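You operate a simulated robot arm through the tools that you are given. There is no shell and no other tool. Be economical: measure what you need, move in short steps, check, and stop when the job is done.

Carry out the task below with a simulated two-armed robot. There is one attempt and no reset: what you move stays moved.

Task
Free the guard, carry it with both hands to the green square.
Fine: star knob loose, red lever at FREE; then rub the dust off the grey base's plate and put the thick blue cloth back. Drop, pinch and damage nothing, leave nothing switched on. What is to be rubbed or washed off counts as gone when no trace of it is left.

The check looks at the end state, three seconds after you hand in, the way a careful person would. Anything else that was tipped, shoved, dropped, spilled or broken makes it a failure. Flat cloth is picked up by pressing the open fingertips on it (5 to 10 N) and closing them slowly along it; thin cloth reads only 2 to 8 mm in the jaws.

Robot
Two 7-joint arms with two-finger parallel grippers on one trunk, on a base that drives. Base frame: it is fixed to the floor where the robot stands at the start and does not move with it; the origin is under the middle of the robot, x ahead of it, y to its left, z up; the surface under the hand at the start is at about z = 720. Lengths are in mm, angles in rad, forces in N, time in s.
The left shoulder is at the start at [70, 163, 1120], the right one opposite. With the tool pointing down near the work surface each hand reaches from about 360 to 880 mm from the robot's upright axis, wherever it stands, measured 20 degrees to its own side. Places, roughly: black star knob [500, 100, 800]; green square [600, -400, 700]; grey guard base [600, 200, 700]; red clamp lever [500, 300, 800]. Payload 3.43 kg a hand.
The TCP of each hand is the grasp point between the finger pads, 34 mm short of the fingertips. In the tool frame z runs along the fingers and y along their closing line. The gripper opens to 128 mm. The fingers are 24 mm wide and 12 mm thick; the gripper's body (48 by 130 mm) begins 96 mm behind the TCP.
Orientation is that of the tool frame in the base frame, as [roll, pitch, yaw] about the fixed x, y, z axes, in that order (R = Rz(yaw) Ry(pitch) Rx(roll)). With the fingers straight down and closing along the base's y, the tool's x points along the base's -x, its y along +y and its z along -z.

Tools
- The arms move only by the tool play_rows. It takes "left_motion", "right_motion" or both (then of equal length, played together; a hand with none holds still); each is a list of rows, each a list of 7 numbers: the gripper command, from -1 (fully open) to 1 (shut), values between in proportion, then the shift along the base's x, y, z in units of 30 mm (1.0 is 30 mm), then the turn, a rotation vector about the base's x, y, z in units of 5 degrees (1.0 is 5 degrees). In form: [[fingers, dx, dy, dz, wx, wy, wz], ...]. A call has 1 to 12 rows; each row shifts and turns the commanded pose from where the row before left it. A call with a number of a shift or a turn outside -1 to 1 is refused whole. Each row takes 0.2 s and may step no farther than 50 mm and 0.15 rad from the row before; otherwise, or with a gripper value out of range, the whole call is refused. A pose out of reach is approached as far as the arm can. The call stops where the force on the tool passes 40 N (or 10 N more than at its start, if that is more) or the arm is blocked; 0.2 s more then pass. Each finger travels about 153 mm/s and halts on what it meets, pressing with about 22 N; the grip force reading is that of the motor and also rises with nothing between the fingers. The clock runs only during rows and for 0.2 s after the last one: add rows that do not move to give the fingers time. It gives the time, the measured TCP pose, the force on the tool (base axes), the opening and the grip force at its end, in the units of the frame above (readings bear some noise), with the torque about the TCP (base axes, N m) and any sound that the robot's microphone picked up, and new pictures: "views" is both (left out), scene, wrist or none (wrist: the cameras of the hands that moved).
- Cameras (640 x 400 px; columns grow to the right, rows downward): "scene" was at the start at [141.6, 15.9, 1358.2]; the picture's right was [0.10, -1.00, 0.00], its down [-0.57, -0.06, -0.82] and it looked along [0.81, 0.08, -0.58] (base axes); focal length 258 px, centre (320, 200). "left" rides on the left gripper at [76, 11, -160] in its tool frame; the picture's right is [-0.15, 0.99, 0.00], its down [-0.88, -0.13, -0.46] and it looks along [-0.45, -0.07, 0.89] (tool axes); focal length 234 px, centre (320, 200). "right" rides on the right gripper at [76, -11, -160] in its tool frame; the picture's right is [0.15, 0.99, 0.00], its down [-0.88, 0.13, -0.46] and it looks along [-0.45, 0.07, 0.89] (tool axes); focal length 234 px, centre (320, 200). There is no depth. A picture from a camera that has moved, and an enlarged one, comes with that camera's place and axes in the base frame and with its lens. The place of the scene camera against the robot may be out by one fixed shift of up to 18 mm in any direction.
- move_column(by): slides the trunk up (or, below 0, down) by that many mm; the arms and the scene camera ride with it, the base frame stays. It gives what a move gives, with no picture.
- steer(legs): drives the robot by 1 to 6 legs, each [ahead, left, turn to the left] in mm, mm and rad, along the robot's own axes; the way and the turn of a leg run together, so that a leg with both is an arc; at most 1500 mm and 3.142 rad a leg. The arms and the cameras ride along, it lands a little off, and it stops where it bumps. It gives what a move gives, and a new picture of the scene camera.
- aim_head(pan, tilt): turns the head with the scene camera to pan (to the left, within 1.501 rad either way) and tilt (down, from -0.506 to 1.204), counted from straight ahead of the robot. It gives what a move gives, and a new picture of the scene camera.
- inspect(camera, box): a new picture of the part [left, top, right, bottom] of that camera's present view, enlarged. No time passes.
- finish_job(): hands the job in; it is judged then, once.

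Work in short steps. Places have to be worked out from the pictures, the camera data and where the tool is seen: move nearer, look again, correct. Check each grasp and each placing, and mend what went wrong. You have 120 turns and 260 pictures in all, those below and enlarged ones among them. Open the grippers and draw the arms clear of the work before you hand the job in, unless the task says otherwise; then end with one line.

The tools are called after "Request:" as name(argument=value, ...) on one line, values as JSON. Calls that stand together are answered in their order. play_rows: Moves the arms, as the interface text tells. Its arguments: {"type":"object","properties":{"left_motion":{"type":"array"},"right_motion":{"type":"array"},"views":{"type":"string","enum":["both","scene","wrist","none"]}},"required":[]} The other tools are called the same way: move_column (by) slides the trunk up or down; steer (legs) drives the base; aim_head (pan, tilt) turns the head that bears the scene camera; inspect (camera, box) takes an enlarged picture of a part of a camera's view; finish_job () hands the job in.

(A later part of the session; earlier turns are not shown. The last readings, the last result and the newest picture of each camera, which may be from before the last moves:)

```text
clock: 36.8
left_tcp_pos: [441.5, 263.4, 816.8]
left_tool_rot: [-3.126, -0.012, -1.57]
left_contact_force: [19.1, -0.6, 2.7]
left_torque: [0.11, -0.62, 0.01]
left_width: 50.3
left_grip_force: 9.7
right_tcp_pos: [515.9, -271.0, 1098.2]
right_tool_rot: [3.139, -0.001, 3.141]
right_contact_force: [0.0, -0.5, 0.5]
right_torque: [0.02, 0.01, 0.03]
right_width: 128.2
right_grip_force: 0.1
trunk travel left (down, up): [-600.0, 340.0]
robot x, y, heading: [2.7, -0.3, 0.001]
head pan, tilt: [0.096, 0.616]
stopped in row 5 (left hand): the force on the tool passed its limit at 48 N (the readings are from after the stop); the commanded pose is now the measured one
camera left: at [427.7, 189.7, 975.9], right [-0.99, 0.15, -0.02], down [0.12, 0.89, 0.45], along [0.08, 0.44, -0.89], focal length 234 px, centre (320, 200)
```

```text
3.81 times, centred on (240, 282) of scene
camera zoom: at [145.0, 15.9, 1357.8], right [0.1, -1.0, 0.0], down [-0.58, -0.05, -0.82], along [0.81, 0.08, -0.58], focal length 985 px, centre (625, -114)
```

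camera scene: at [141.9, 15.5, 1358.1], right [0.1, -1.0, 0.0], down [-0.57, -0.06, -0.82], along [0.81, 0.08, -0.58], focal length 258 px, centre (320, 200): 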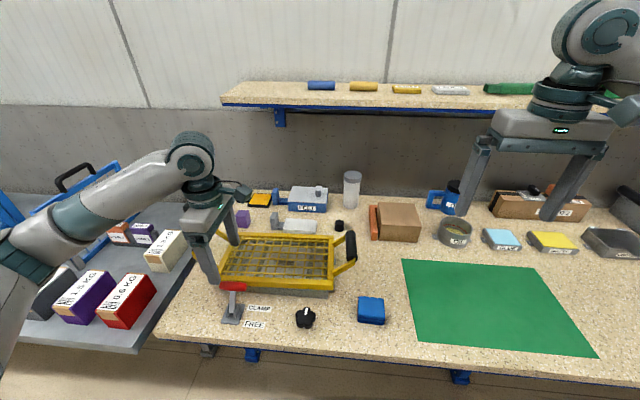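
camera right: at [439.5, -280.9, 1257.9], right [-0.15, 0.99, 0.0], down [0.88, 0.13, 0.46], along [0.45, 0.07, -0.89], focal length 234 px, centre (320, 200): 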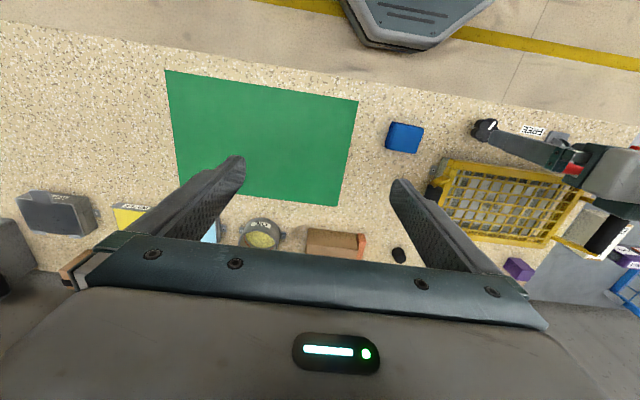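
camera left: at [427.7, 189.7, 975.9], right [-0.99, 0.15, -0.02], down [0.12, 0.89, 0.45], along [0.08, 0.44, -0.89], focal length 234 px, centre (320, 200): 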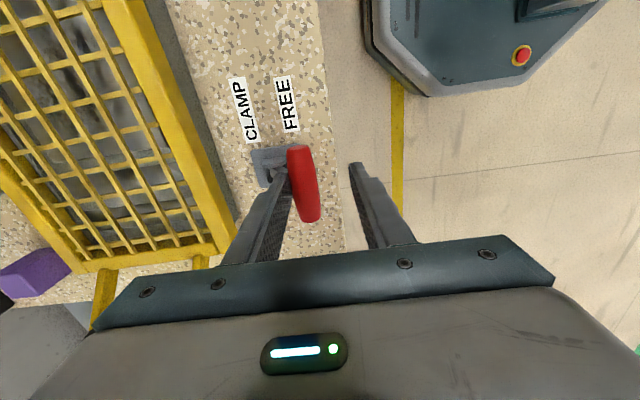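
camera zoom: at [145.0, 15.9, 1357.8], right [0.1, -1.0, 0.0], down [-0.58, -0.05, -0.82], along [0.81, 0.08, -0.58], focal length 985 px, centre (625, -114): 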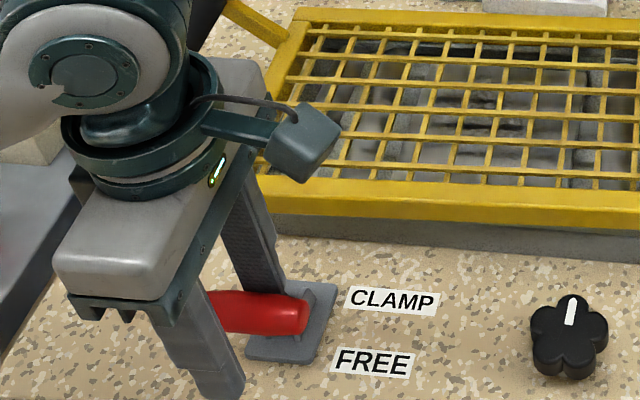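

The lever reached its end stop at x≈454, mirror to its start, which is FREE. I'll back off slightly, rise, and view it.

Request:
play_rows(left_motion=[[0.3, 0.3, 0, 0, 0, 0, 0], [0.2, 0, 0, 0, 0, 0, 0], [0.2, 0, 0, 1, 0, 0, 0], [0.2, 0, 0, 1, 0, 0, 0], [0.2, 0, 0, 1, 0, 0, 0], [0.2, 0, 0.5, 1, 0, 0, -1], [0.2, 0, 1, 0, 0, 0, -1], [0.2, 0, 1, 0, 0, 0, -1], [0.2, 0, 1, 0, 0, 0, -1], [0.2, 0, 0.5, 0, 0, 0, -1], [0.2, 0, 0, 0, 0, 0, -1], [0.2, 0, 0, 0, 0, 0, -1]], views="scene")

Request:
inspect(camera="scene", box=[180, 210, 370, 335])

```text
clock: 39.4
left_tcp_pos: [447.0, 384.9, 935.3]
left_tool_rot: [-3.129, -0.012, -2.186]
left_contact_force: [-0.8, -0.6, 0.1]
left_torque: [-0.02, -0.05, 0.0]
left_width: 51.1
left_grip_force: 0.0
right_tcp_pos: [512.6, -268.6, 1098.0]
right_tool_rot: [3.141, 0.0, -3.141]
right_contact_force: [0.6, -0.6, -0.7]
right_torque: [0.0, 0.02, 0.0]
right_width: 127.9
right_grip_force: 0.0
trunk travel left (down, up): [-600.0, 340.0]
robot x, y, heading: [-2.4, 1.9, -0.003]
head pan, tilt: [0.096, 0.616]
camera scene: at [142.1, 16.2, 1358.2], right [0.1, -1.0, 0.0], down [-0.57, -0.06, -0.82], along [0.81, 0.08, -0.58], focal length 258 px, centre (320, 200)
```

scene: 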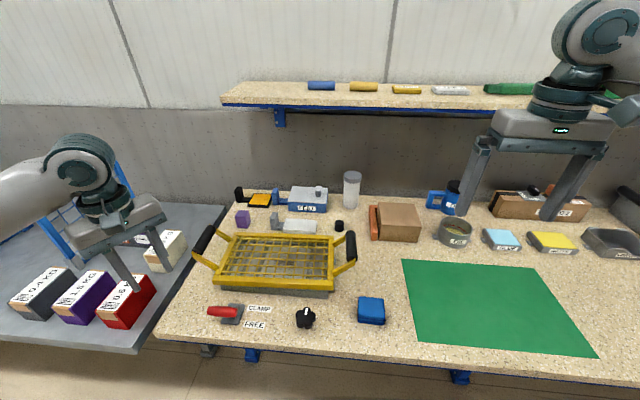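

```text
3.20 times, centred on (275, 272) of scene
camera zoom: at [142.1, 16.2, 1358.2], right [0.1, -1.0, 0.0], down [-0.57, -0.06, -0.82], along [0.81, 0.08, -0.58], focal length 827 px, centre (464, -32)
```

zoom: 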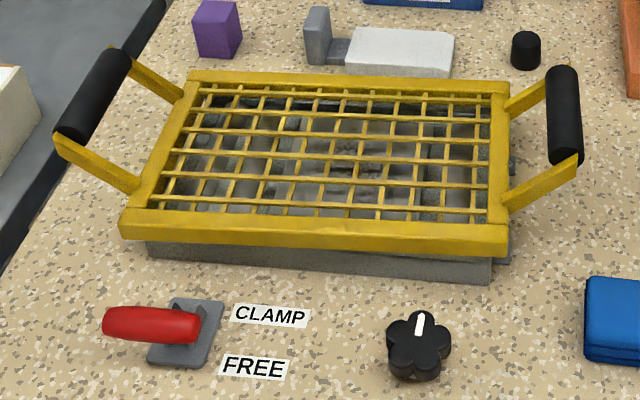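

Lever is at FREE and the guard appears undisturbed. Now I'll bring both hands above the guard's two black handles to measure them from close up.

Request:
play_rows(left_motion=[[-0.2, 0.6, 0, 0.04, 0, 0, -0.91], [-0.2, 0.6, 0, 0.04, 0, 0, -0.91], [-0.2, 0.6, 0, 0.04, 0, 0, -0.91], [-0.2, 0.6, 0, 0.04, 0, 0, -0.91], [-0.2, 0.6, 0, 0.04, 0, 0, -0.91], [-0.2, 0.6, 0, 0.04, 0, 0, -0.91], [-0.2, 0.6, 0, 0.04, 0, 0, -0.91], [-0.2, 0.6, 0, 0.04, 0, 0, -0.91], [-0.2, 0.6, 0, 0.04, 0, 0, -0.91], [-0.2, 0.6, 0, 0.04, 0, 0, -0.91], [-0.2, 0.6, 0, 0.04, 0, 0, -0.91], [-0.2, 0.6, 0, 0.04, 0, 0, -0.91]], right_motion=[[-0.2, 0.4, 0.7, -0.41, 0, 0, 0], [-0.2, 0.4, 0.7, -0.41, 0, 0, 0], [-0.2, 0.4, 0.7, -0.41, 0, 0, 0], [-0.2, 0.4, 0.7, -0.41, 0, 0, 0], [-0.2, 0.4, 0.7, -0.41, 0, 0, 0], [-0.2, 0.4, 0.7, -0.41, 0, 0, 0], [-0.2, 0.4, 0.7, -0.41, 0, 0, 0], [-0.2, 0.4, 0.7, -0.41, 0, 0, 0], [-0.2, 0.4, 0.7, -0.41, 0, 0, 0], [-0.2, 0.4, 0.7, -0.41, 0, 0, 0], [-0.2, 0.4, 0.7, -0.41, 0, 0, 0], [-0.2, 0.4, 0.7, -0.41, 0, 0, 0]])

```text
clock: 42.0
left_tcp_pos: [662.1, 384.6, 950.2]
left_tool_rot: [-3.13, -0.013, -3.139]
left_contact_force: [0.0, 0.1, -0.5]
left_torque: [-0.02, 0.03, 0.02]
left_width: 76.8
left_grip_force: 0.1
right_tcp_pos: [659.7, -16.1, 951.0]
right_tool_rot: [3.141, -0.002, 3.14]
right_contact_force: [0.0, 0.2, 0.0]
right_torque: [-0.02, 0.01, -0.01]
right_width: 76.7
right_grip_force: 0.1
trunk travel left (down, up): [-600.0, 340.0]
robot x, y, heading: [1.5, 4.3, 0.0]
head pan, tilt: [0.096, 0.616]
camera scene: at [143.2, 16.8, 1358.0], right [0.1, -1.0, 0.0], down [-0.58, -0.06, -0.82], along [0.81, 0.08, -0.58], focal length 258 px, centre (320, 200)
camera right: at [585.0, -27.0, 1110.5], right [-0.15, 0.99, 0.0], down [0.88, 0.13, 0.45], along [0.45, 0.07, -0.89], focal length 234 px, centre (320, 200)
camera left: at [589.5, 397.7, 1108.7], right [0.14, 0.99, -0.01], down [0.89, -0.12, 0.45], along [0.44, -0.08, -0.89], focal length 234 px, centre (320, 200)
```

scene: 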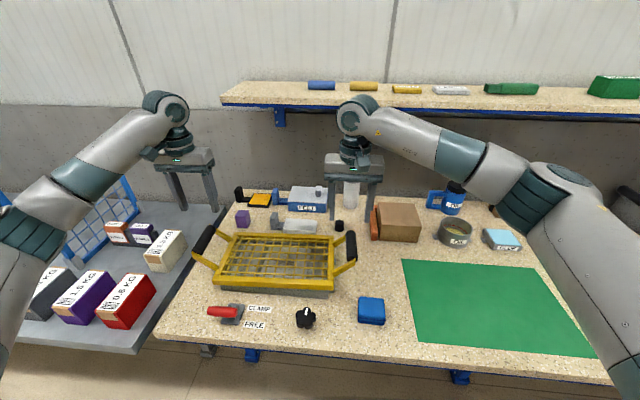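
right: 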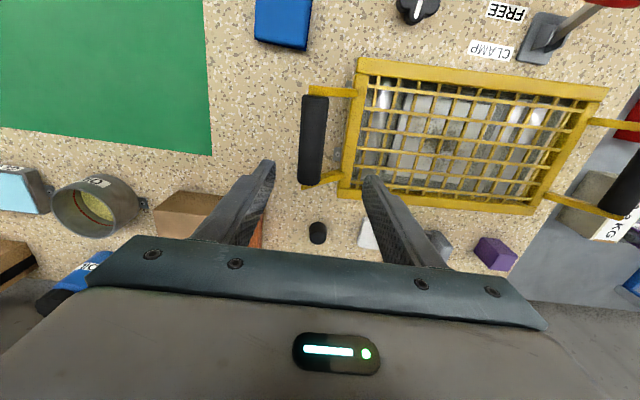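
left: 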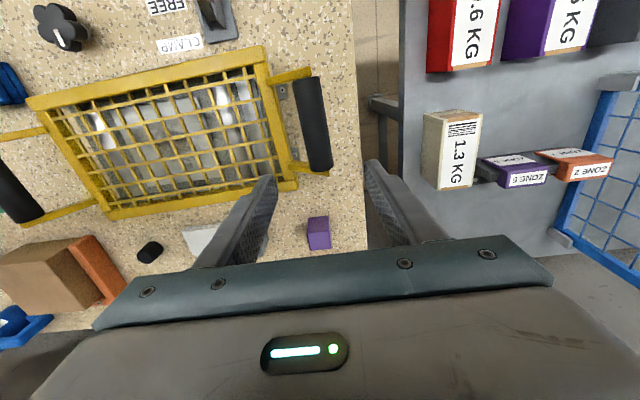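

Triangulating with the scene camera gives handle centres at about left (625, 380, 855) and right (644, −25, 853), with the guard yawed ≈ +2.7°. I'll line up above them and look again.

Request:
play_rows(left_motion=[[-0.2, -0.6, -0.08, -0.5, 0, 0, 0.3], [-0.2, -0.6, -0.08, -0.4, 0, 0, 0.3], [-0.2, 0, 0, 0, 0, 0, 0]], right_motion=[[-0.2, -0.26, -0.15, -0.5, 0, 0, 0.3], [-0.2, -0.26, -0.15, -0.4, 0, 0, 0.3], [-0.2, 0, 0, 0, 0, 0, 0]])

Request:
inspect(camera="scene", box=[180, 140, 400, 300])

```text
clock: 42.8
left_tcp_pos: [625.8, 380.1, 923.9]
left_tool_rot: [-3.129, -0.012, -3.085]
left_contact_force: [1.1, 0.2, 0.3]
left_torque: [-0.02, 0.01, 0.02]
left_width: 76.7
left_grip_force: 0.0
right_tcp_pos: [642.1, -25.9, 925.2]
right_tool_rot: [-3.141, 0.001, -3.09]
right_contact_force: [0.1, -0.6, -0.2]
right_torque: [-0.04, 0.02, 0.0]
right_width: 76.7
right_grip_force: 0.0
trunk travel left (down, up): [-600.0, 340.0]
robot x, y, heading: [3.3, 2.8, -0.002]
head pan, tilt: [0.096, 0.616]
camera scene: at [142.5, 16.1, 1358.1], right [0.1, -1.0, 0.0], down [-0.58, -0.06, -0.82], along [0.81, 0.08, -0.58], focal length 258 px, centre (320, 200)
camera right: at [569.1, -40.5, 1083.2], right [-0.2, 0.98, 0.0], down [0.87, 0.18, 0.46], along [0.45, 0.09, -0.89], focal length 234 px, centre (320, 200)
camera left: at [552.3, 388.3, 1082.5], right [0.09, 1.0, -0.01], down [0.89, -0.07, 0.45], along [0.44, -0.05, -0.89], focal length 234 px, centre (320, 200)
```

scene: 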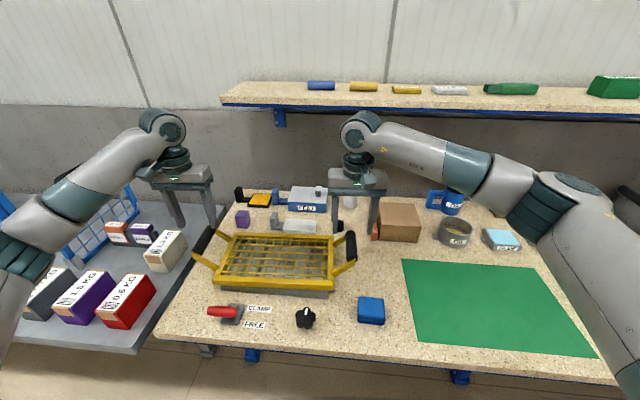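
right: 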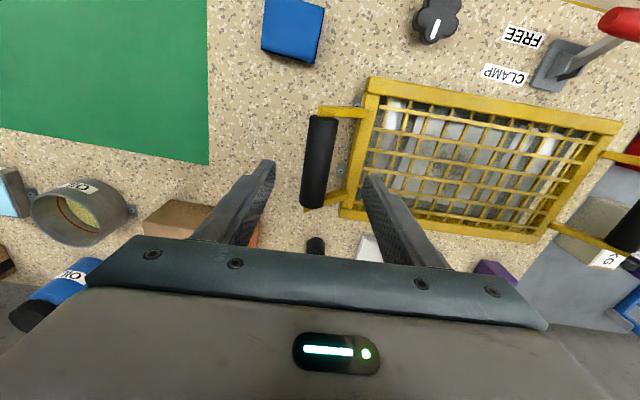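
left: 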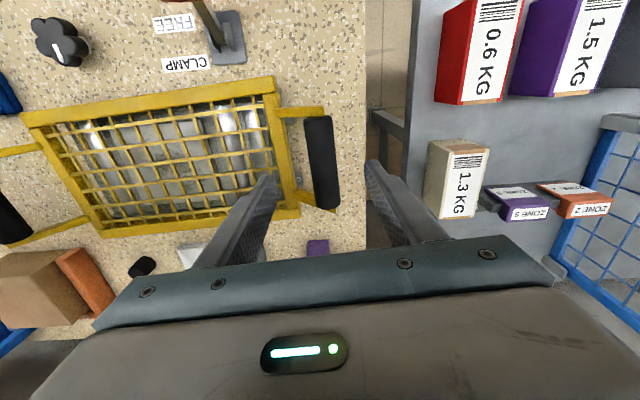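

```text
2.50 times, centred on (290, 220) of scene
camera zoom: at [142.5, 16.1, 1358.1], right [0.1, -1.0, 0.0], down [-0.58, -0.06, -0.82], along [0.81, 0.08, -0.58], focal length 646 px, centre (395, 150)
```

zoom: 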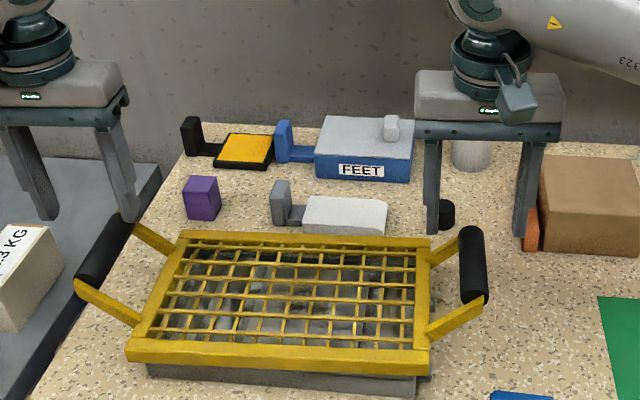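

Both hands are centred over the handles within 2–3 mm. I'll descend so the fingers straddle the handles, then check.

Request:
play_rows(left_motion=[[-0.2, 0, 0, -0.8, 0, 0, 0], [-0.2, 0, 0, -0.8, 0, 0, 0], [-0.2, 0, 0, -0.8, 0, 0, 0], [-0.2, 0, 0, 0, 0, 0, 0]], right_motion=[[-0.2, 0.05, -0.05, -0.8, 0, 0, 0], [-0.2, 0, 0, -0.8, 0, 0, 0], [-0.2, 0, 0, -0.8, 0, 0, 0], [-0.2, 0, 0, 0, 0, 0, 0]])

Request:
inspect(camera="scene", box=[180, 160, 380, 300])

```text
clock: 43.8
left_tcp_pos: [626.9, 381.0, 852.4]
left_tool_rot: [-3.13, -0.01, -3.083]
left_contact_force: [0.7, 0.6, -0.4]
left_torque: [0.01, -0.02, -0.01]
left_width: 76.7
left_grip_force: 0.0
right_tcp_pos: [644.0, -26.7, 851.4]
right_tool_rot: [3.14, 0.0, -3.09]
right_contact_force: [-0.3, 0.4, 0.2]
right_torque: [0.04, 0.02, 0.0]
right_width: 76.6
right_grip_force: 0.0
trunk travel left (down, up): [-600.0, 340.0]
robot x, y, heading: [1.6, 4.9, 0.003]
head pan, tilt: [0.096, 0.616]
camera scene: at [141.8, 16.0, 1358.2], right [0.1, -1.0, 0.0], down [-0.57, -0.06, -0.82], along [0.81, 0.08, -0.58], focal length 258 px, centre (320, 200)
camera right: at [569.4, -42.7, 1011.9], right [-0.2, 0.98, 0.0], down [0.87, 0.18, 0.46], along [0.45, 0.09, -0.89], focal length 234 px, centre (320, 200)
camera left: at [551.6, 387.9, 1011.0], right [0.09, 1.0, -0.01], down [0.89, -0.07, 0.45], along [0.45, -0.05, -0.89], focal length 234 px, centre (320, 200)
```

scene: 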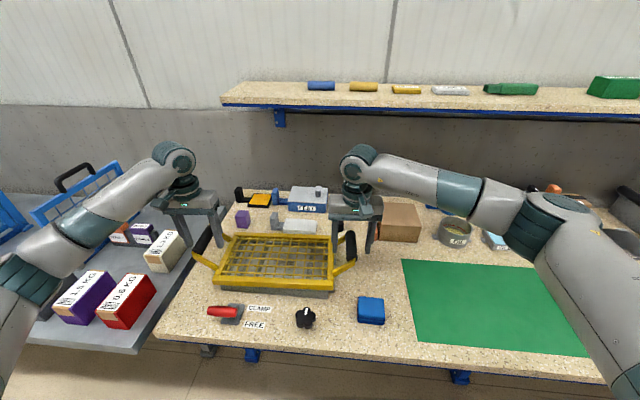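
right: 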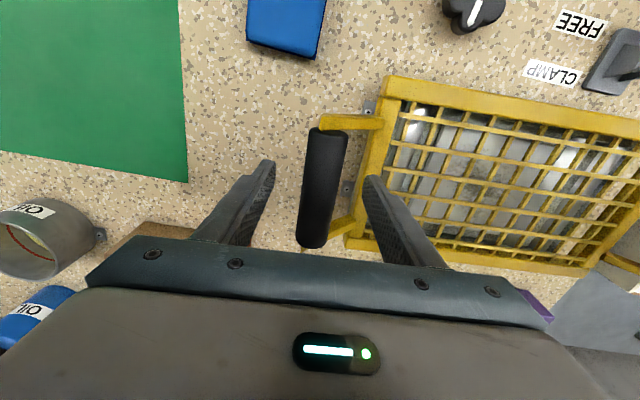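
left: 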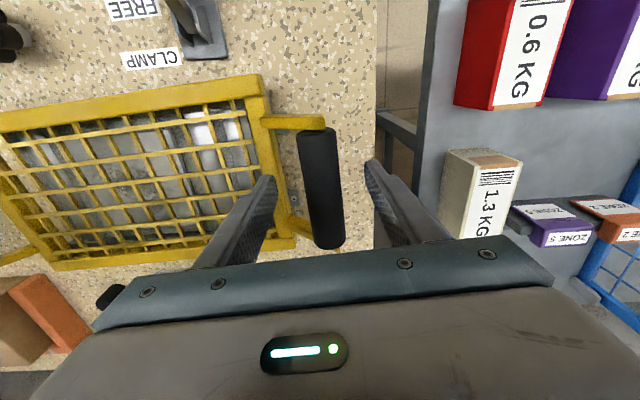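

```text
2.86 times, centred on (280, 230) of scene
camera zoom: at [141.8, 16.0, 1358.2], right [0.1, -1.0, 0.0], down [-0.57, -0.06, -0.82], along [0.81, 0.08, -0.58], focal length 739 px, centre (434, 114)
```

zoom: 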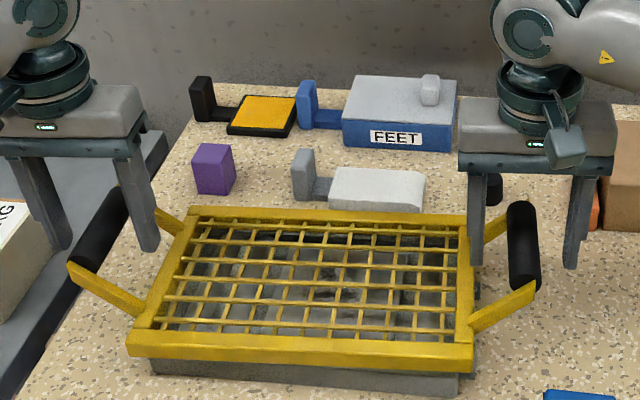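

The handle centres agree with the TCPs in plan, with height ~845. I'll lower 8 mm and close both grippers slowly.

Request:
play_rows(left_motion=[[-0.1, 0, 0, -0.27, 0, 0, 0], [0.2, 0, 0, 0, 0, 0, 0], [0.4, 0, 0, 0, 0, 0, 0], [0.5, 0, 0, 0, 0, 0, 0], [0.6, 0, 0, 0, 0, 0, 0], [0.8, 0, 0, 0, 0, 0, 0], [0.8, 0, 0, 0, 0, 0, 0]], right_motion=[[-0.1, 0, 0, -0.27, 0, 0, 0], [0.2, 0, 0, 0, 0, 0, 0], [0.4, 0, 0, 0, 0, 0, 0], [0.5, 0, 0, 0, 0, 0, 0], [0.6, 0, 0, 0, 0, 0, 0], [0.8, 0, 0, 0, 0, 0, 0], [0.8, 0, 0, 0, 0, 0, 0]])

Request:
inspect(camera="scene", box=[180, 160, 380, 300])

```text
clock: 45.4
left_tcp_pos: [626.4, 381.7, 843.4]
left_tool_rot: [-3.133, -0.012, -3.082]
left_contact_force: [-3.8, 14.0, -0.4]
left_torque: [0.12, 0.0, -0.55]
left_width: 30.0
left_grip_force: 21.9
right_tcp_pos: [644.8, -28.5, 844.6]
right_tool_rot: [-3.14, 0.0, -3.091]
right_contact_force: [1.7, -11.2, 0.0]
right_torque: [-0.06, 0.1, -0.54]
right_width: 29.9
right_grip_force: 22.2
trunk travel left (down, up): [-600.0, 340.0]
robot x, y, heading: [-0.2, 2.5, -0.003]
head pan, tilt: [0.096, 0.616]
camera scene: at [142.1, 16.6, 1358.2], right [0.1, -1.0, 0.0], down [-0.57, -0.06, -0.82], along [0.81, 0.08, -0.58], focal length 258 px, centre (320, 200)
camera right: at [570.1, -42.8, 1003.7], right [-0.2, 0.98, 0.0], down [0.87, 0.18, 0.46], along [0.45, 0.09, -0.89], focal length 234 px, centre (320, 200)
camera left: at [551.6, 388.9, 1002.7], right [0.09, 1.0, -0.01], down [0.89, -0.07, 0.45], along [0.44, -0.05, -0.89], focal length 234 px, centre (320, 200)
```

scene: 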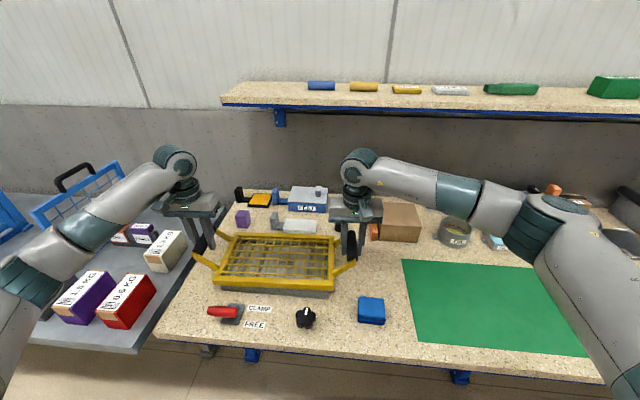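
right: 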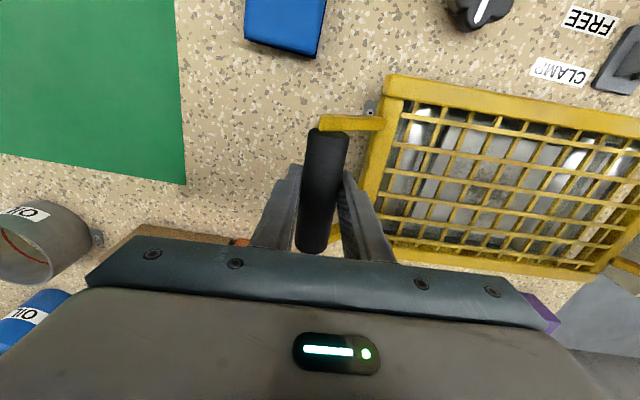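
left: 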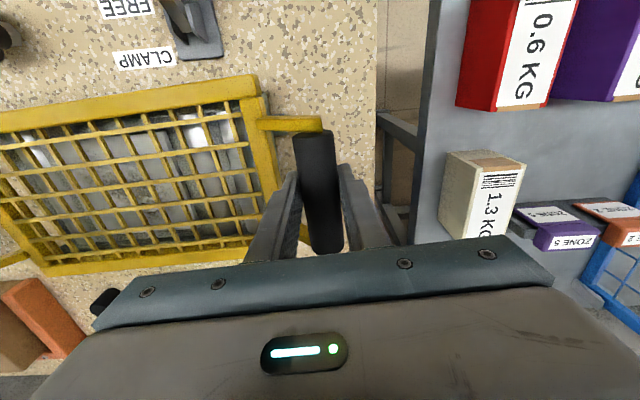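

```text
2.86 times, centred on (280, 230) of scene
camera zoom: at [142.1, 16.6, 1358.2], right [0.1, -1.0, 0.0], down [-0.57, -0.06, -0.82], along [0.81, 0.08, -0.58], focal length 739 px, centre (434, 114)
```

zoom: 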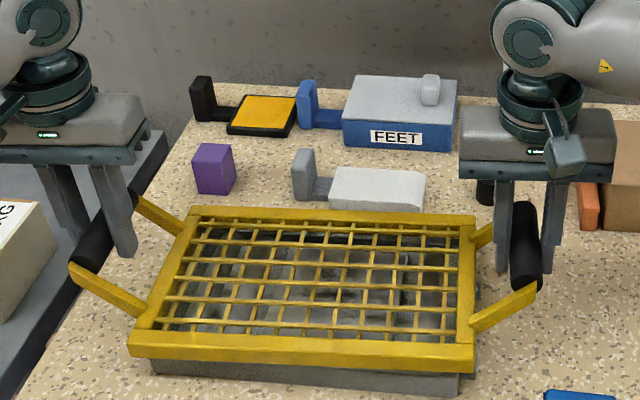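

Both handles are gripped at 30 mm with 22 N. I'll relax the small compression and lift together slowly, checking the load.

Request:
play_rows(left_motion=[[0.9, 0, 0.05, 0, 0, 0, -0.15], [0.9, 0, 0, 0.1, 0, 0, 0], [0.9, 0, 0, 0.15, 0, 0, 0], [0.9, 0, 0, 0.15, 0, 0, 0], [0.9, 0, 0, 0.2, 0, 0, 0], [0.9, 0, 0, 0, 0, 0, 0]], right_motion=[[0.9, 0, -0.05, 0, 0, 0, -0.15], [0.9, 0, 0, 0.1, 0, 0, 0], [0.9, 0, 0, 0.15, 0, 0, 0], [0.9, 0, 0, 0.15, 0, 0, 0], [0.9, 0, 0, 0.2, 0, 0, 0], [0.9, 0, 0, 0, 0, 0, 0]], views="scene")

Request:
inspect(camera="scene", box=[180, 160, 380, 300])

```text
clock: 46.8
left_tcp_pos: [627.3, 380.5, 862.3]
left_tool_rot: [-3.13, -0.011, -3.099]
left_contact_force: [0.4, 3.8, -5.7]
left_torque: [0.01, -0.07, -0.55]
left_width: 29.4
left_grip_force: 21.9
right_tcp_pos: [645.4, -28.2, 862.0]
right_tool_rot: [-3.141, -0.002, -3.102]
right_contact_force: [-0.9, -4.5, -5.8]
right_torque: [-0.1, 0.1, 0.67]
right_width: 29.7
right_grip_force: 21.9
trunk travel left (down, up): [-600.0, 340.0]
robot x, y, heading: [6.9, -4.0, -0.001]
head pan, tilt: [0.096, 0.616]
camera scene: at [143.7, 16.5, 1358.0], right [0.1, -1.0, 0.0], down [-0.58, -0.06, -0.82], along [0.81, 0.08, -0.58], focal length 258 px, centre (320, 200)
```

scene: 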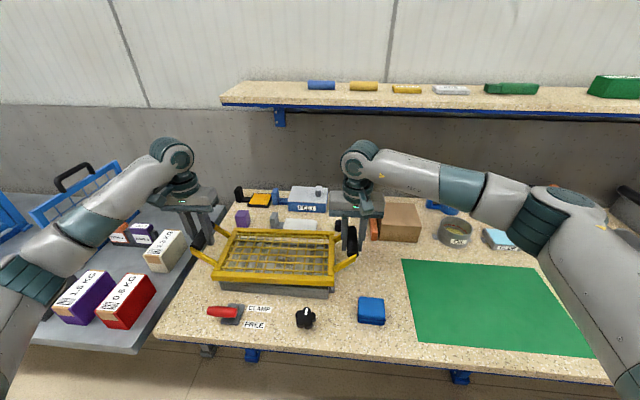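

```text
2.86 times, centred on (280, 230) of scene
camera zoom: at [143.7, 16.5, 1358.0], right [0.1, -1.0, 0.0], down [-0.58, -0.06, -0.82], along [0.81, 0.08, -0.58], focal length 739 px, centre (434, 114)
```

zoom: 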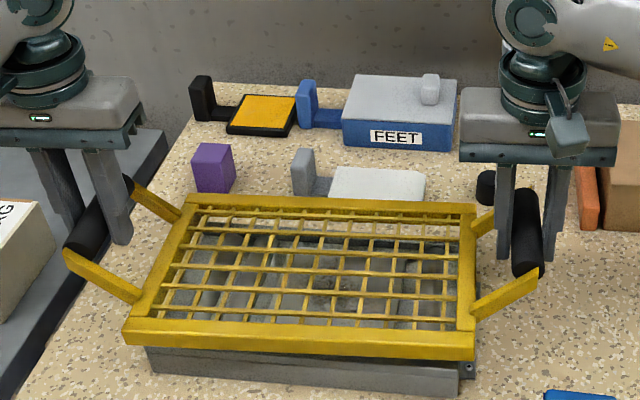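

The guard came free with ~6 N per hand and stays level. I'll raise it another ~105 mm to clear everything.

Request:
play_rows(left_motion=[[0.9, 0, 0, 0.3, 0, 0, 0], [0.9, 0, 0, 0.4, 0, 0, 0], [0.9, 0, 0, 0.4, 0, 0, 0], [0.9, 0, 0, 0.4, 0, 0, 0], [0.9, 0, 0, 0.4, 0, 0, 0], [0.9, 0, 0, 0.4, 0, 0, 0], [0.9, 0, 0, 0.4, 0, 0, 0], [0.9, 0, 0, 0.4, 0, 0, 0], [0.9, 0, 0, 0.4, 0, 0, 0], [0.9, 0, 0, 0, 0, 0, 0]], right_motion=[[0.9, 0, 0, 0.3, 0, 0, 0], [0.9, 0, 0, 0.4, 0, 0, 0], [0.9, 0, 0, 0.4, 0, 0, 0], [0.9, 0, 0, 0.4, 0, 0, 0], [0.9, 0, 0, 0.4, 0, 0, 0], [0.9, 0, 0, 0.4, 0, 0, 0], [0.9, 0, 0, 0.4, 0, 0, 0], [0.9, 0, 0, 0.4, 0, 0, 0], [0.9, 0, 0, 0.4, 0, 0, 0], [0.9, 0, 0, 0, 0, 0, 0]], views="scene")

Request:
inspect(camera="scene", box=[180, 160, 400, 320])

```text
clock: 49.0
left_tcp_pos: [625.5, 381.5, 965.6]
left_tool_rot: [-3.13, -0.012, -3.096]
left_contact_force: [0.6, 2.7, -6.1]
left_torque: [0.1, 0.19, -0.58]
left_width: 29.7
left_grip_force: 22.3
right_tcp_pos: [644.8, -28.9, 966.2]
right_tool_rot: [-3.141, -0.001, -3.103]
right_contact_force: [0.1, -2.0, -5.2]
right_torque: [0.07, -0.08, 0.58]
right_width: 29.2
right_grip_force: 21.9
trunk travel left (down, up): [-600.0, 340.0]
robot x, y, heading: [-1.3, -0.2, -0.001]
head pan, tilt: [0.096, 0.616]
camera scene: at [143.9, 16.5, 1357.9], right [0.1, -1.0, 0.0], down [-0.58, -0.06, -0.82], along [0.81, 0.08, -0.58], focal length 258 px, centre (320, 200)
```

scene: 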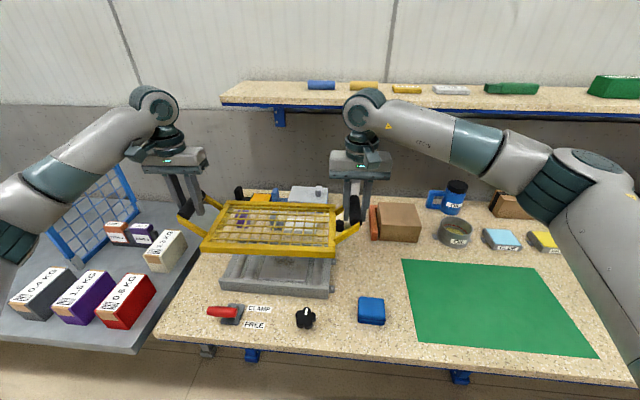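

```text
2.50 times, centred on (290, 240) of scene
camera zoom: at [143.9, 16.5, 1357.9], right [0.1, -1.0, 0.0], down [-0.58, -0.06, -0.82], along [0.81, 0.08, -0.58], focal length 646 px, centre (395, 100)
```

zoom: 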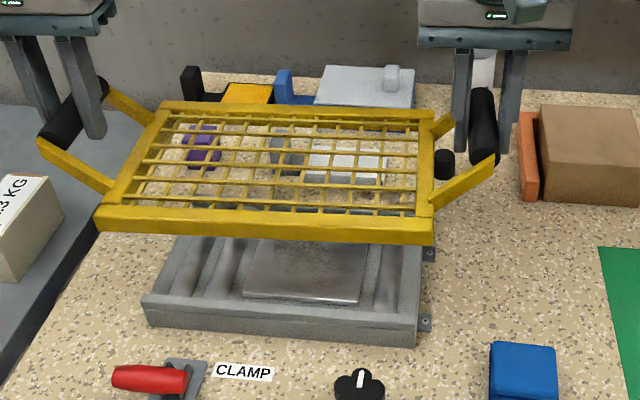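

The guard is clear. The green square measures x 464–723, y −590…−194, centre ≈(594, −392), and the guard centre is now (635, 176). I'll drive the robot right by 568 mm and back 40 mm while the arms hold still.

Request:
steer(legs=[[-40, 0, 0], [0, -568, 0]])

```text
clock: 52.7
left_tcp_pos: [586.5, -192.0, 966.0]
left_tool_rot: [-3.128, -0.012, -3.1]
left_contact_force: [-0.2, 0.5, -4.6]
left_torque: [0.02, 0.09, -0.54]
left_width: 29.6
left_grip_force: 22.1
right_tcp_pos: [603.7, -602.0, 966.4]
right_tool_rot: [3.14, -0.001, -3.105]
right_contact_force: [0.5, -1.0, -5.5]
right_torque: [0.02, -0.02, 0.54]
right_width: 29.8
right_grip_force: 21.9
trunk travel left (down, up): [-600.0, 340.0]
robot x, y, heading: [-39.3, -570.7, -0.004]
head pan, tilt: [0.096, 0.616]
camera scene: at [102.4, -555.0, 1358.0], right [0.09, -1.0, 0.0], down [-0.58, -0.05, -0.82], along [0.81, 0.08, -0.58], focal length 258 px, centre (320, 200)
```

scene: 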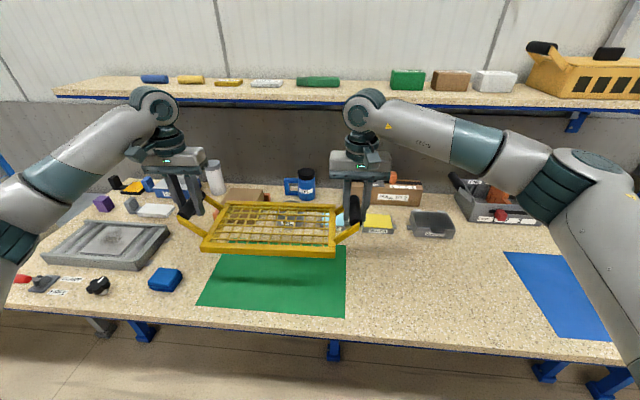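

The guard is now at (595, −397). I'll square its yaw with small opposite x-shifts, nudge 5 mm left, and lower most of the way.

Request:
play_rows(left_motion=[[0.9, 0.15, 0.08, 0, 0, 0, -0.26], [0.9, 0.15, 0.08, 0, 0, 0, -0.26], [0.9, 0, 0, -0.4, 0, 0, 0], [0.9, 0, 0, -0.4, 0, 0, 0], [0.9, 0, 0, -0.4, 0, 0, 0], [0.9, 0, 0, -0.4, 0, 0, 0], [0.9, 0, 0, -0.4, 0, 0, 0], [0.9, 0, 0, -0.4, 0, 0, 0], [0.9, 0, 0, -0.4, 0, 0, 0], [0.9, 0, 0, -0.4, 0, 0, 0], [0.9, 0, 0, -0.4, 0, 0, 0], [0.9, 0, 0, 0, 0, 0, 0]], right_motion=[[0.9, -0.15, 0.08, 0, 0, 0, -0.26], [0.9, -0.15, 0.08, 0, 0, 0, -0.26], [0.9, 0, 0, -0.4, 0, 0, 0], [0.9, 0, 0, -0.4, 0, 0, 0], [0.9, 0, 0, -0.4, 0, 0, 0], [0.9, 0, 0, -0.4, 0, 0, 0], [0.9, 0, 0, -0.4, 0, 0, 0], [0.9, 0, 0, -0.4, 0, 0, 0], [0.9, 0, 0, -0.4, 0, 0, 0], [0.9, 0, 0, -0.4, 0, 0, 0], [0.9, 0, 0, -0.4, 0, 0, 0], [0.9, 0, 0, 0, 0, 0, 0]])

Request:
inspect(camera="scene", box=[150, 200, 390, 340])

```text
clock: 55.3
left_tcp_pos: [595.0, -186.1, 858.2]
left_tool_rot: [-3.129, -0.011, 3.138]
left_contact_force: [0.9, 2.3, -5.0]
left_torque: [0.08, 0.0, -0.47]
left_width: 29.4
left_grip_force: 21.7
right_tcp_pos: [594.2, -596.6, 857.1]
right_tool_rot: [-3.14, -0.002, 3.132]
right_contact_force: [-0.9, -2.8, -5.3]
right_torque: [0.01, 0.0, 0.65]
right_width: 29.7
right_grip_force: 22.3
trunk travel left (down, up): [-600.0, 340.0]
robot x, y, heading: [-41.2, -568.4, -0.005]
head pan, tilt: [0.096, 0.616]
camera scene: at [102.0, -554.8, 1358.1], right [0.09, -1.0, 0.0], down [-0.58, -0.05, -0.82], along [0.81, 0.08, -0.58], focal length 258 px, centre (320, 200)
camera right: at [519.5, -606.9, 1017.0], right [-0.14, 0.99, 0.0], down [0.88, 0.12, 0.45], along [0.45, 0.06, -0.89], focal length 234 px, centre (320, 200)
camera left: at [521.6, -174.0, 1017.0], right [0.15, 0.99, -0.01], down [0.89, -0.13, 0.45], along [0.44, -0.08, -0.89], focal length 234 px, centre (320, 200)
```

scene: 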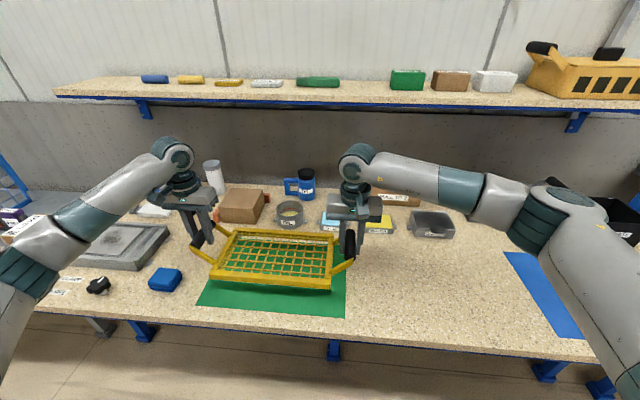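
right: 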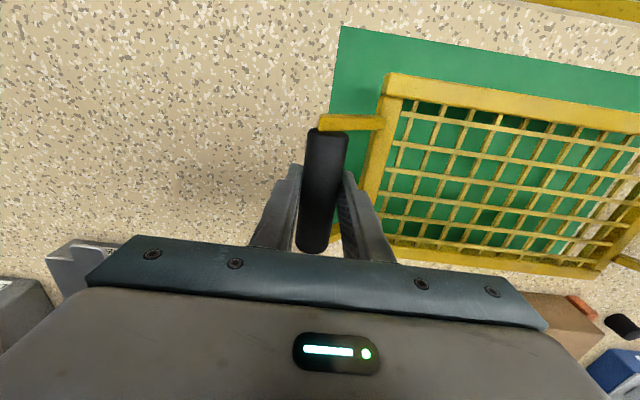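
left: 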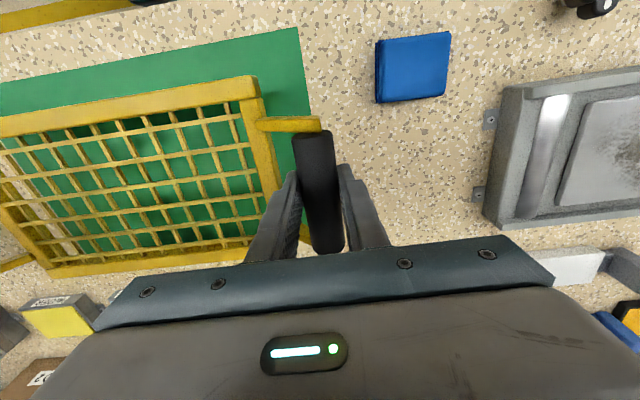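

```text
2.67 times, centred on (270, 270) of scene
camera zoom: at [102.0, -554.8, 1358.1], right [0.09, -1.0, 0.0], down [-0.58, -0.05, -0.82], along [0.81, 0.08, -0.58], focal length 689 px, centre (453, 13)
```

zoom: 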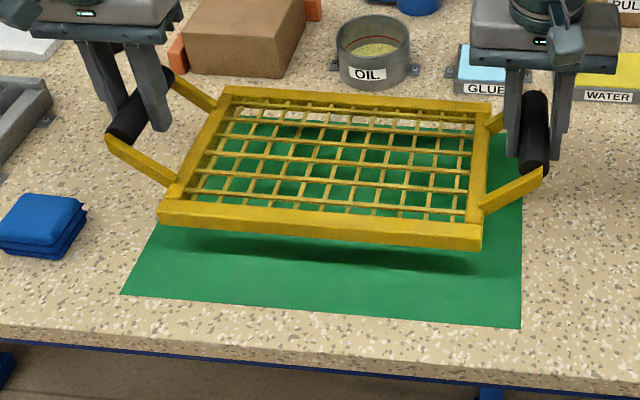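

Frame edges measure x 508–676, y −553…−231, which is centred on the square. I'll lower gently until it touches.

Request:
play_rows(left_motion=[[0.9, 0, 0, -0.2, 0, 0, 0], [0.9, 0, 0, -0.2, 0, 0, 0], [0.9, 0, 0, -0.2, 0, 0, 0], [0.9, 0, 0, -0.2, 0, 0, 0], [0.9, 0, 0, -0.2, 0, 0, 0], [0.9, 0, 0, -0.2, 0, 0, 0], [0.9, 0, 0, 0, 0, 0, 0]], right_motion=[[0.9, 0, 0, -0.2, 0, 0, 0], [0.9, 0, 0, -0.2, 0, 0, 0], [0.9, 0, 0, -0.2, 0, 0, 0], [0.9, 0, 0, -0.2, 0, 0, 0], [0.9, 0, 0, -0.2, 0, 0, 0], [0.9, 0, 0, -0.2, 0, 0, 0], [0.9, 0, 0, 0, 0, 0, 0]], views="none")

Request:
inspect(camera="scene", box=[150, 200, 390, 340])

```text
clock: 56.9
left_tcp_pos: [594.2, -186.1, 822.7]
left_tool_rot: [-3.13, -0.012, 3.138]
left_contact_force: [-0.5, 1.8, -5.0]
left_torque: [0.07, 0.03, -0.53]
left_width: 29.5
left_grip_force: 21.1
right_tcp_pos: [594.5, -596.5, 821.3]
right_tool_rot: [-3.14, -0.002, 3.133]
right_contact_force: [-0.9, -1.9, -4.9]
right_torque: [0.07, -0.01, 0.56]
right_width: 29.8
right_grip_force: 21.7
trunk travel left (down, up): [-600.0, 340.0]
robot x, y, heading: [-40.2, -569.8, -0.004]
head pan, tilt: [0.096, 0.616]
```

```text
2.67 times, centred on (270, 270) of scene
camera zoom: at [102.1, -554.8, 1358.0], right [0.09, -1.0, 0.0], down [-0.58, -0.05, -0.82], along [0.81, 0.08, -0.58], focal length 689 px, centre (453, 13)
```

zoom: 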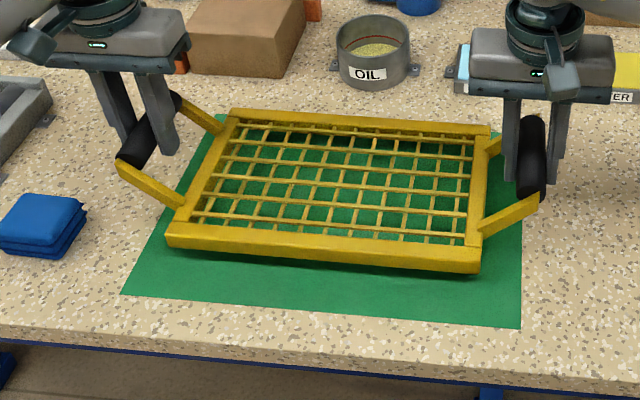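

Still hanging free, close to the table. I lower in finer steps.

Request:
play_rows(left_motion=[[0.9, 0, 0, -0.13, 0, 0, 0], [0.9, 0, 0, -0.13, 0, 0, 0], [0.9, 0, 0, -0.13, 0, 0, 0], [0.9, 0, 0, -0.13, 0, 0, 0], [0.9, 0, 0, 0, 0, 0, 0]], right_motion=[[0.9, 0, 0, -0.13, 0, 0, 0], [0.9, 0, 0, -0.13, 0, 0, 0], [0.9, 0, 0, -0.13, 0, 0, 0], [0.9, 0, 0, -0.13, 0, 0, 0], [0.9, 0, 0, 0, 0, 0, 0]], views="none")

Request:
inspect(camera="scene", box=[150, 200, 390, 340])

```text
clock: 58.1
left_tcp_pos: [594.0, -187.3, 805.7]
left_tool_rot: [-3.128, -0.013, 3.137]
left_contact_force: [-0.6, 2.5, -6.0]
left_torque: [-0.01, 0.07, -0.62]
left_width: 29.4
left_grip_force: 22.6
right_tcp_pos: [593.0, -596.0, 805.9]
right_tool_rot: [3.141, -0.002, 3.134]
right_contact_force: [0.6, -1.1, -5.8]
right_torque: [-0.05, 0.0, 0.45]
right_width: 29.5
right_grip_force: 22.1
trunk travel left (down, up): [-600.0, 340.0]
robot x, y, heading: [-35.5, -572.7, -0.005]
head pan, tilt: [0.096, 0.616]
```

```text
2.67 times, centred on (270, 270) of scene
camera zoom: at [102.2, -554.8, 1358.0], right [0.09, -1.0, 0.0], down [-0.58, -0.05, -0.82], along [0.81, 0.08, -0.58], focal length 689 px, centre (453, 13)
```

zoom: 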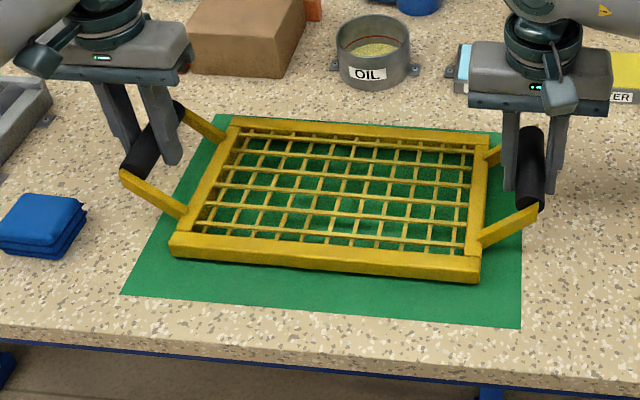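

Request:
play_rows(left_motion=[[0.9, 0, 0, -0.08, 0, 0, 0], [0.9, 0, 0, -0.08, 0, 0, 0], [0.9, 0, 0, -0.08, 0, 0, 0], [0.9, 0, 0, 0, 0, 0, 0]], right_motion=[[0.9, 0, 0, -0.08, 0, 0, 0], [0.9, 0, 0, -0.08, 0, 0, 0], [0.9, 0, 0, -0.08, 0, 0, 0], [0.9, 0, 0, 0, 0, 0, 0]], views="none")

```text
clock: 59.1
left_tcp_pos: [595.9, -186.7, 799.6]
left_tool_rot: [-3.129, -0.011, 3.138]
left_contact_force: [0.5, 1.8, -5.3]
left_torque: [-0.13, -0.44, -0.51]
left_width: 29.4
left_grip_force: 22.4
right_tcp_pos: [593.4, -595.9, 800.1]
right_tool_rot: [3.141, 0.0, 3.132]
right_contact_force: [1.7, -0.6, -0.7]
right_torque: [-0.03, -0.1, 0.58]
right_width: 29.7
right_grip_force: 22.2
trunk travel left (down, up): [-600.0, 340.0]
robot x, y, heading: [-40.2, -573.5, -0.001]
head pan, tilt: [0.096, 0.616]
```

The right side is unloading (−0.7 N), so contact is beginning. A few millimetres more.

Request:
play_rows(left_motion=[[0.9, 0, 0, -0.06, 0, 0, 0], [0.9, 0, 0, -0.05, 0, 0, 0], [0.9, 0, 0, -0.05, 0, 0, 0], [0.9, 0, 0, 0, 0, 0, 0]], right_motion=[[0.9, 0, 0, -0.04, 0, 0, 0], [0.9, 0, 0, -0.03, 0, 0, 0], [0.9, 0, 0, -0.03, 0, 0, 0], [0.9, 0, 0, 0, 0, 0, 0]], views="none")

Request:
inspect(camera="scene", box=[150, 200, 390, 340])

```text
clock: 60.1
left_tcp_pos: [594.7, -185.7, 799.2]
left_tool_rot: [-3.13, -0.004, 3.137]
left_contact_force: [8.4, 7.0, 22.8]
left_torque: [0.12, 0.27, -0.64]
left_width: 29.5
left_grip_force: 22.0
right_tcp_pos: [592.7, -596.0, 800.0]
right_tool_rot: [3.139, 0.004, 3.132]
right_contact_force: [8.8, 1.6, 14.0]
right_torque: [-0.01, 0.02, 0.36]
right_width: 29.5
right_grip_force: 22.2
trunk travel left (down, up): [-600.0, 340.0]
robot x, y, heading: [-38.1, -570.1, -0.004]
head pan, tilt: [0.096, 0.616]
```

```text
2.67 times, centred on (270, 270) of scene
camera zoom: at [99.2, -555.4, 1358.8], right [0.09, -1.0, 0.0], down [-0.57, -0.05, -0.82], along [0.81, 0.08, -0.58], focal length 689 px, centre (453, 13)
```

zoom: 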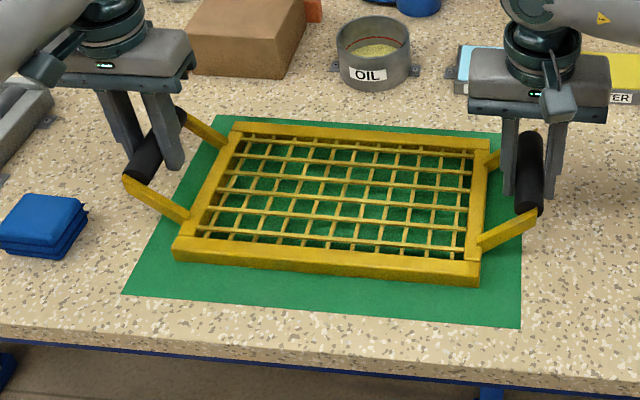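

The guard is seated flat, pressed by ~15–20 N. I'll relieve a bit, open both hands together and rise straight up.

Request:
play_rows(left_motion=[[0.9, 0, 0, 0.08, 0, 0, 0], [0.5, 0, 0, 0.03, 0, 0, 0], [0.2, 0, 0, 0, 0, 0, 0], [-0.2, 0, 0, 0, 0, 0, 0], [-0.2, 0, 0, 0, 0, 0, 0], [-0.2, 0, 0, 0.6, 0, 0, 0], [-0.2, 0, 0, 1, 0, 0, 0], [-0.2, 0, 0, 1, 0, 0, 0], [-0.2, 0, 0, 1, 0, 0, 0], [-0.2, 0, 0, 1, 0, 0, 0]], right_motion=[[0.9, 0, 0, 0.06, 0, 0, 0], [0.5, 0, 0, 0.03, 0, 0, 0], [0.2, 0, 0, 0, 0, 0, 0], [-0.2, 0, 0, 0, 0, 0, 0], [-0.2, 0, 0, 0, 0, 0, 0], [-0.2, 0, 0, 0.6, 0, 0, 0], [-0.2, 0, 0, 1, 0, 0, 0], [-0.2, 0, 0, 1, 0, 0, 0], [-0.2, 0, 0, 1, 0, 0, 0], [-0.2, 0, 0, 1, 0, 0, 0]], views="both")

Request:
inspect(camera="scene", box=[0, 190, 390, 340])

```text
clock: 62.3
left_tcp_pos: [593.5, -186.8, 937.1]
left_tool_rot: [-3.129, -0.011, 3.139]
left_contact_force: [-0.5, 0.0, 0.9]
left_torque: [-0.03, -0.01, 0.0]
left_width: 76.8
left_grip_force: 0.0
right_tcp_pos: [592.6, -596.2, 937.2]
right_tool_rot: [-3.14, 0.0, 3.135]
right_contact_force: [-0.4, -0.3, 0.0]
right_torque: [0.02, 0.0, 0.0]
right_width: 76.5
right_grip_force: 0.0
trunk travel left (down, up): [-600.0, 340.0]
robot x, y, heading: [-40.3, -572.1, -0.002]
head pan, tilt: [0.096, 0.616]
camera scene: at [100.0, -555.3, 1358.2], right [0.09, -1.0, 0.0], down [-0.57, -0.05, -0.82], along [0.81, 0.08, -0.58], focal length 258 px, centre (320, 200)
camera right: at [517.8, -607.0, 1097.7], right [-0.14, 0.99, 0.0], down [0.88, 0.12, 0.46], along [0.45, 0.06, -0.89], focal length 234 px, centre (320, 200)
camera left: at [520.0, -173.4, 1096.6], right [0.15, 0.99, -0.01], down [0.88, -0.13, 0.45], along [0.44, -0.08, -0.89], focal length 234 px, centre (320, 200)
```

scene: 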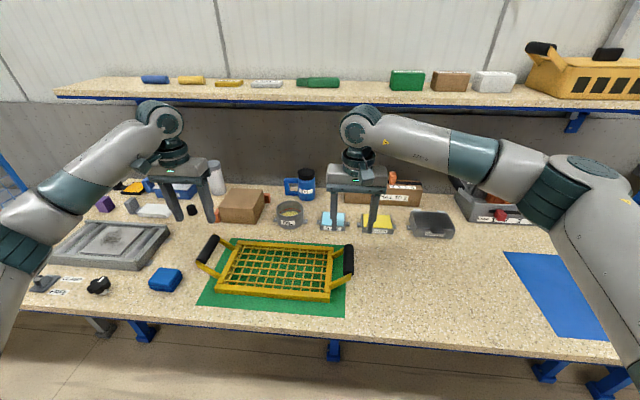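
right: 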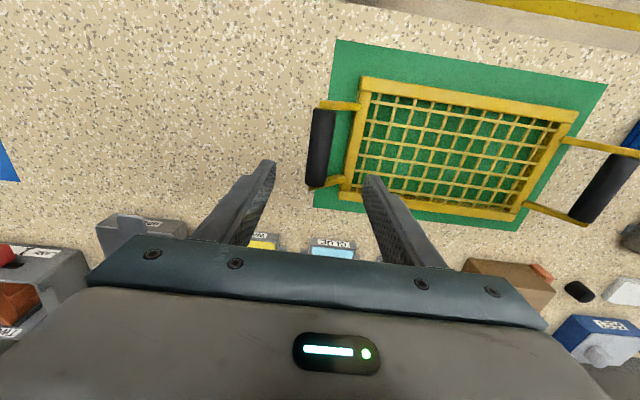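
left: 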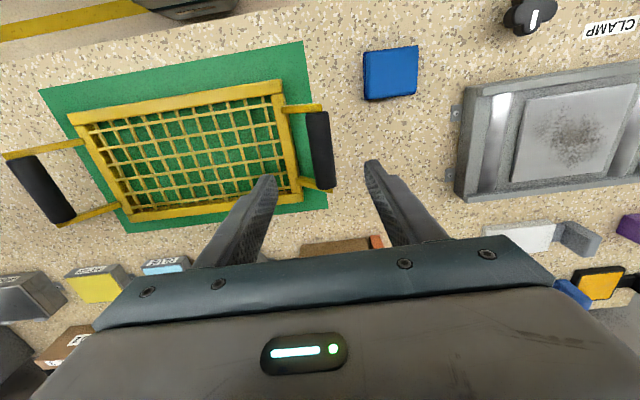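

```text
1.64 times, centred on (195, 265) of scene
camera zoom: at [100.0, -555.3, 1358.2], right [0.09, -1.0, 0.0], down [-0.57, -0.05, -0.82], along [0.81, 0.08, -0.58], focal length 424 px, centre (525, 93)
```

zoom: 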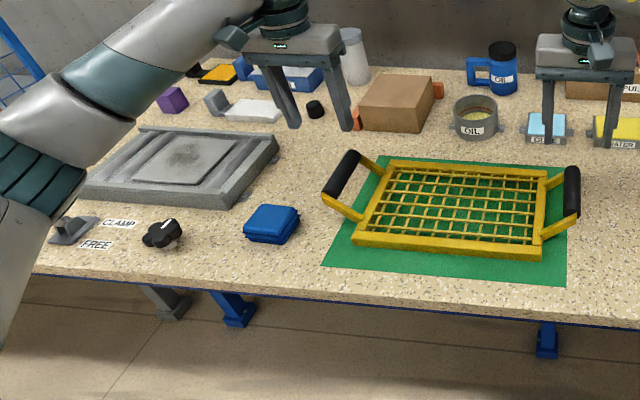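

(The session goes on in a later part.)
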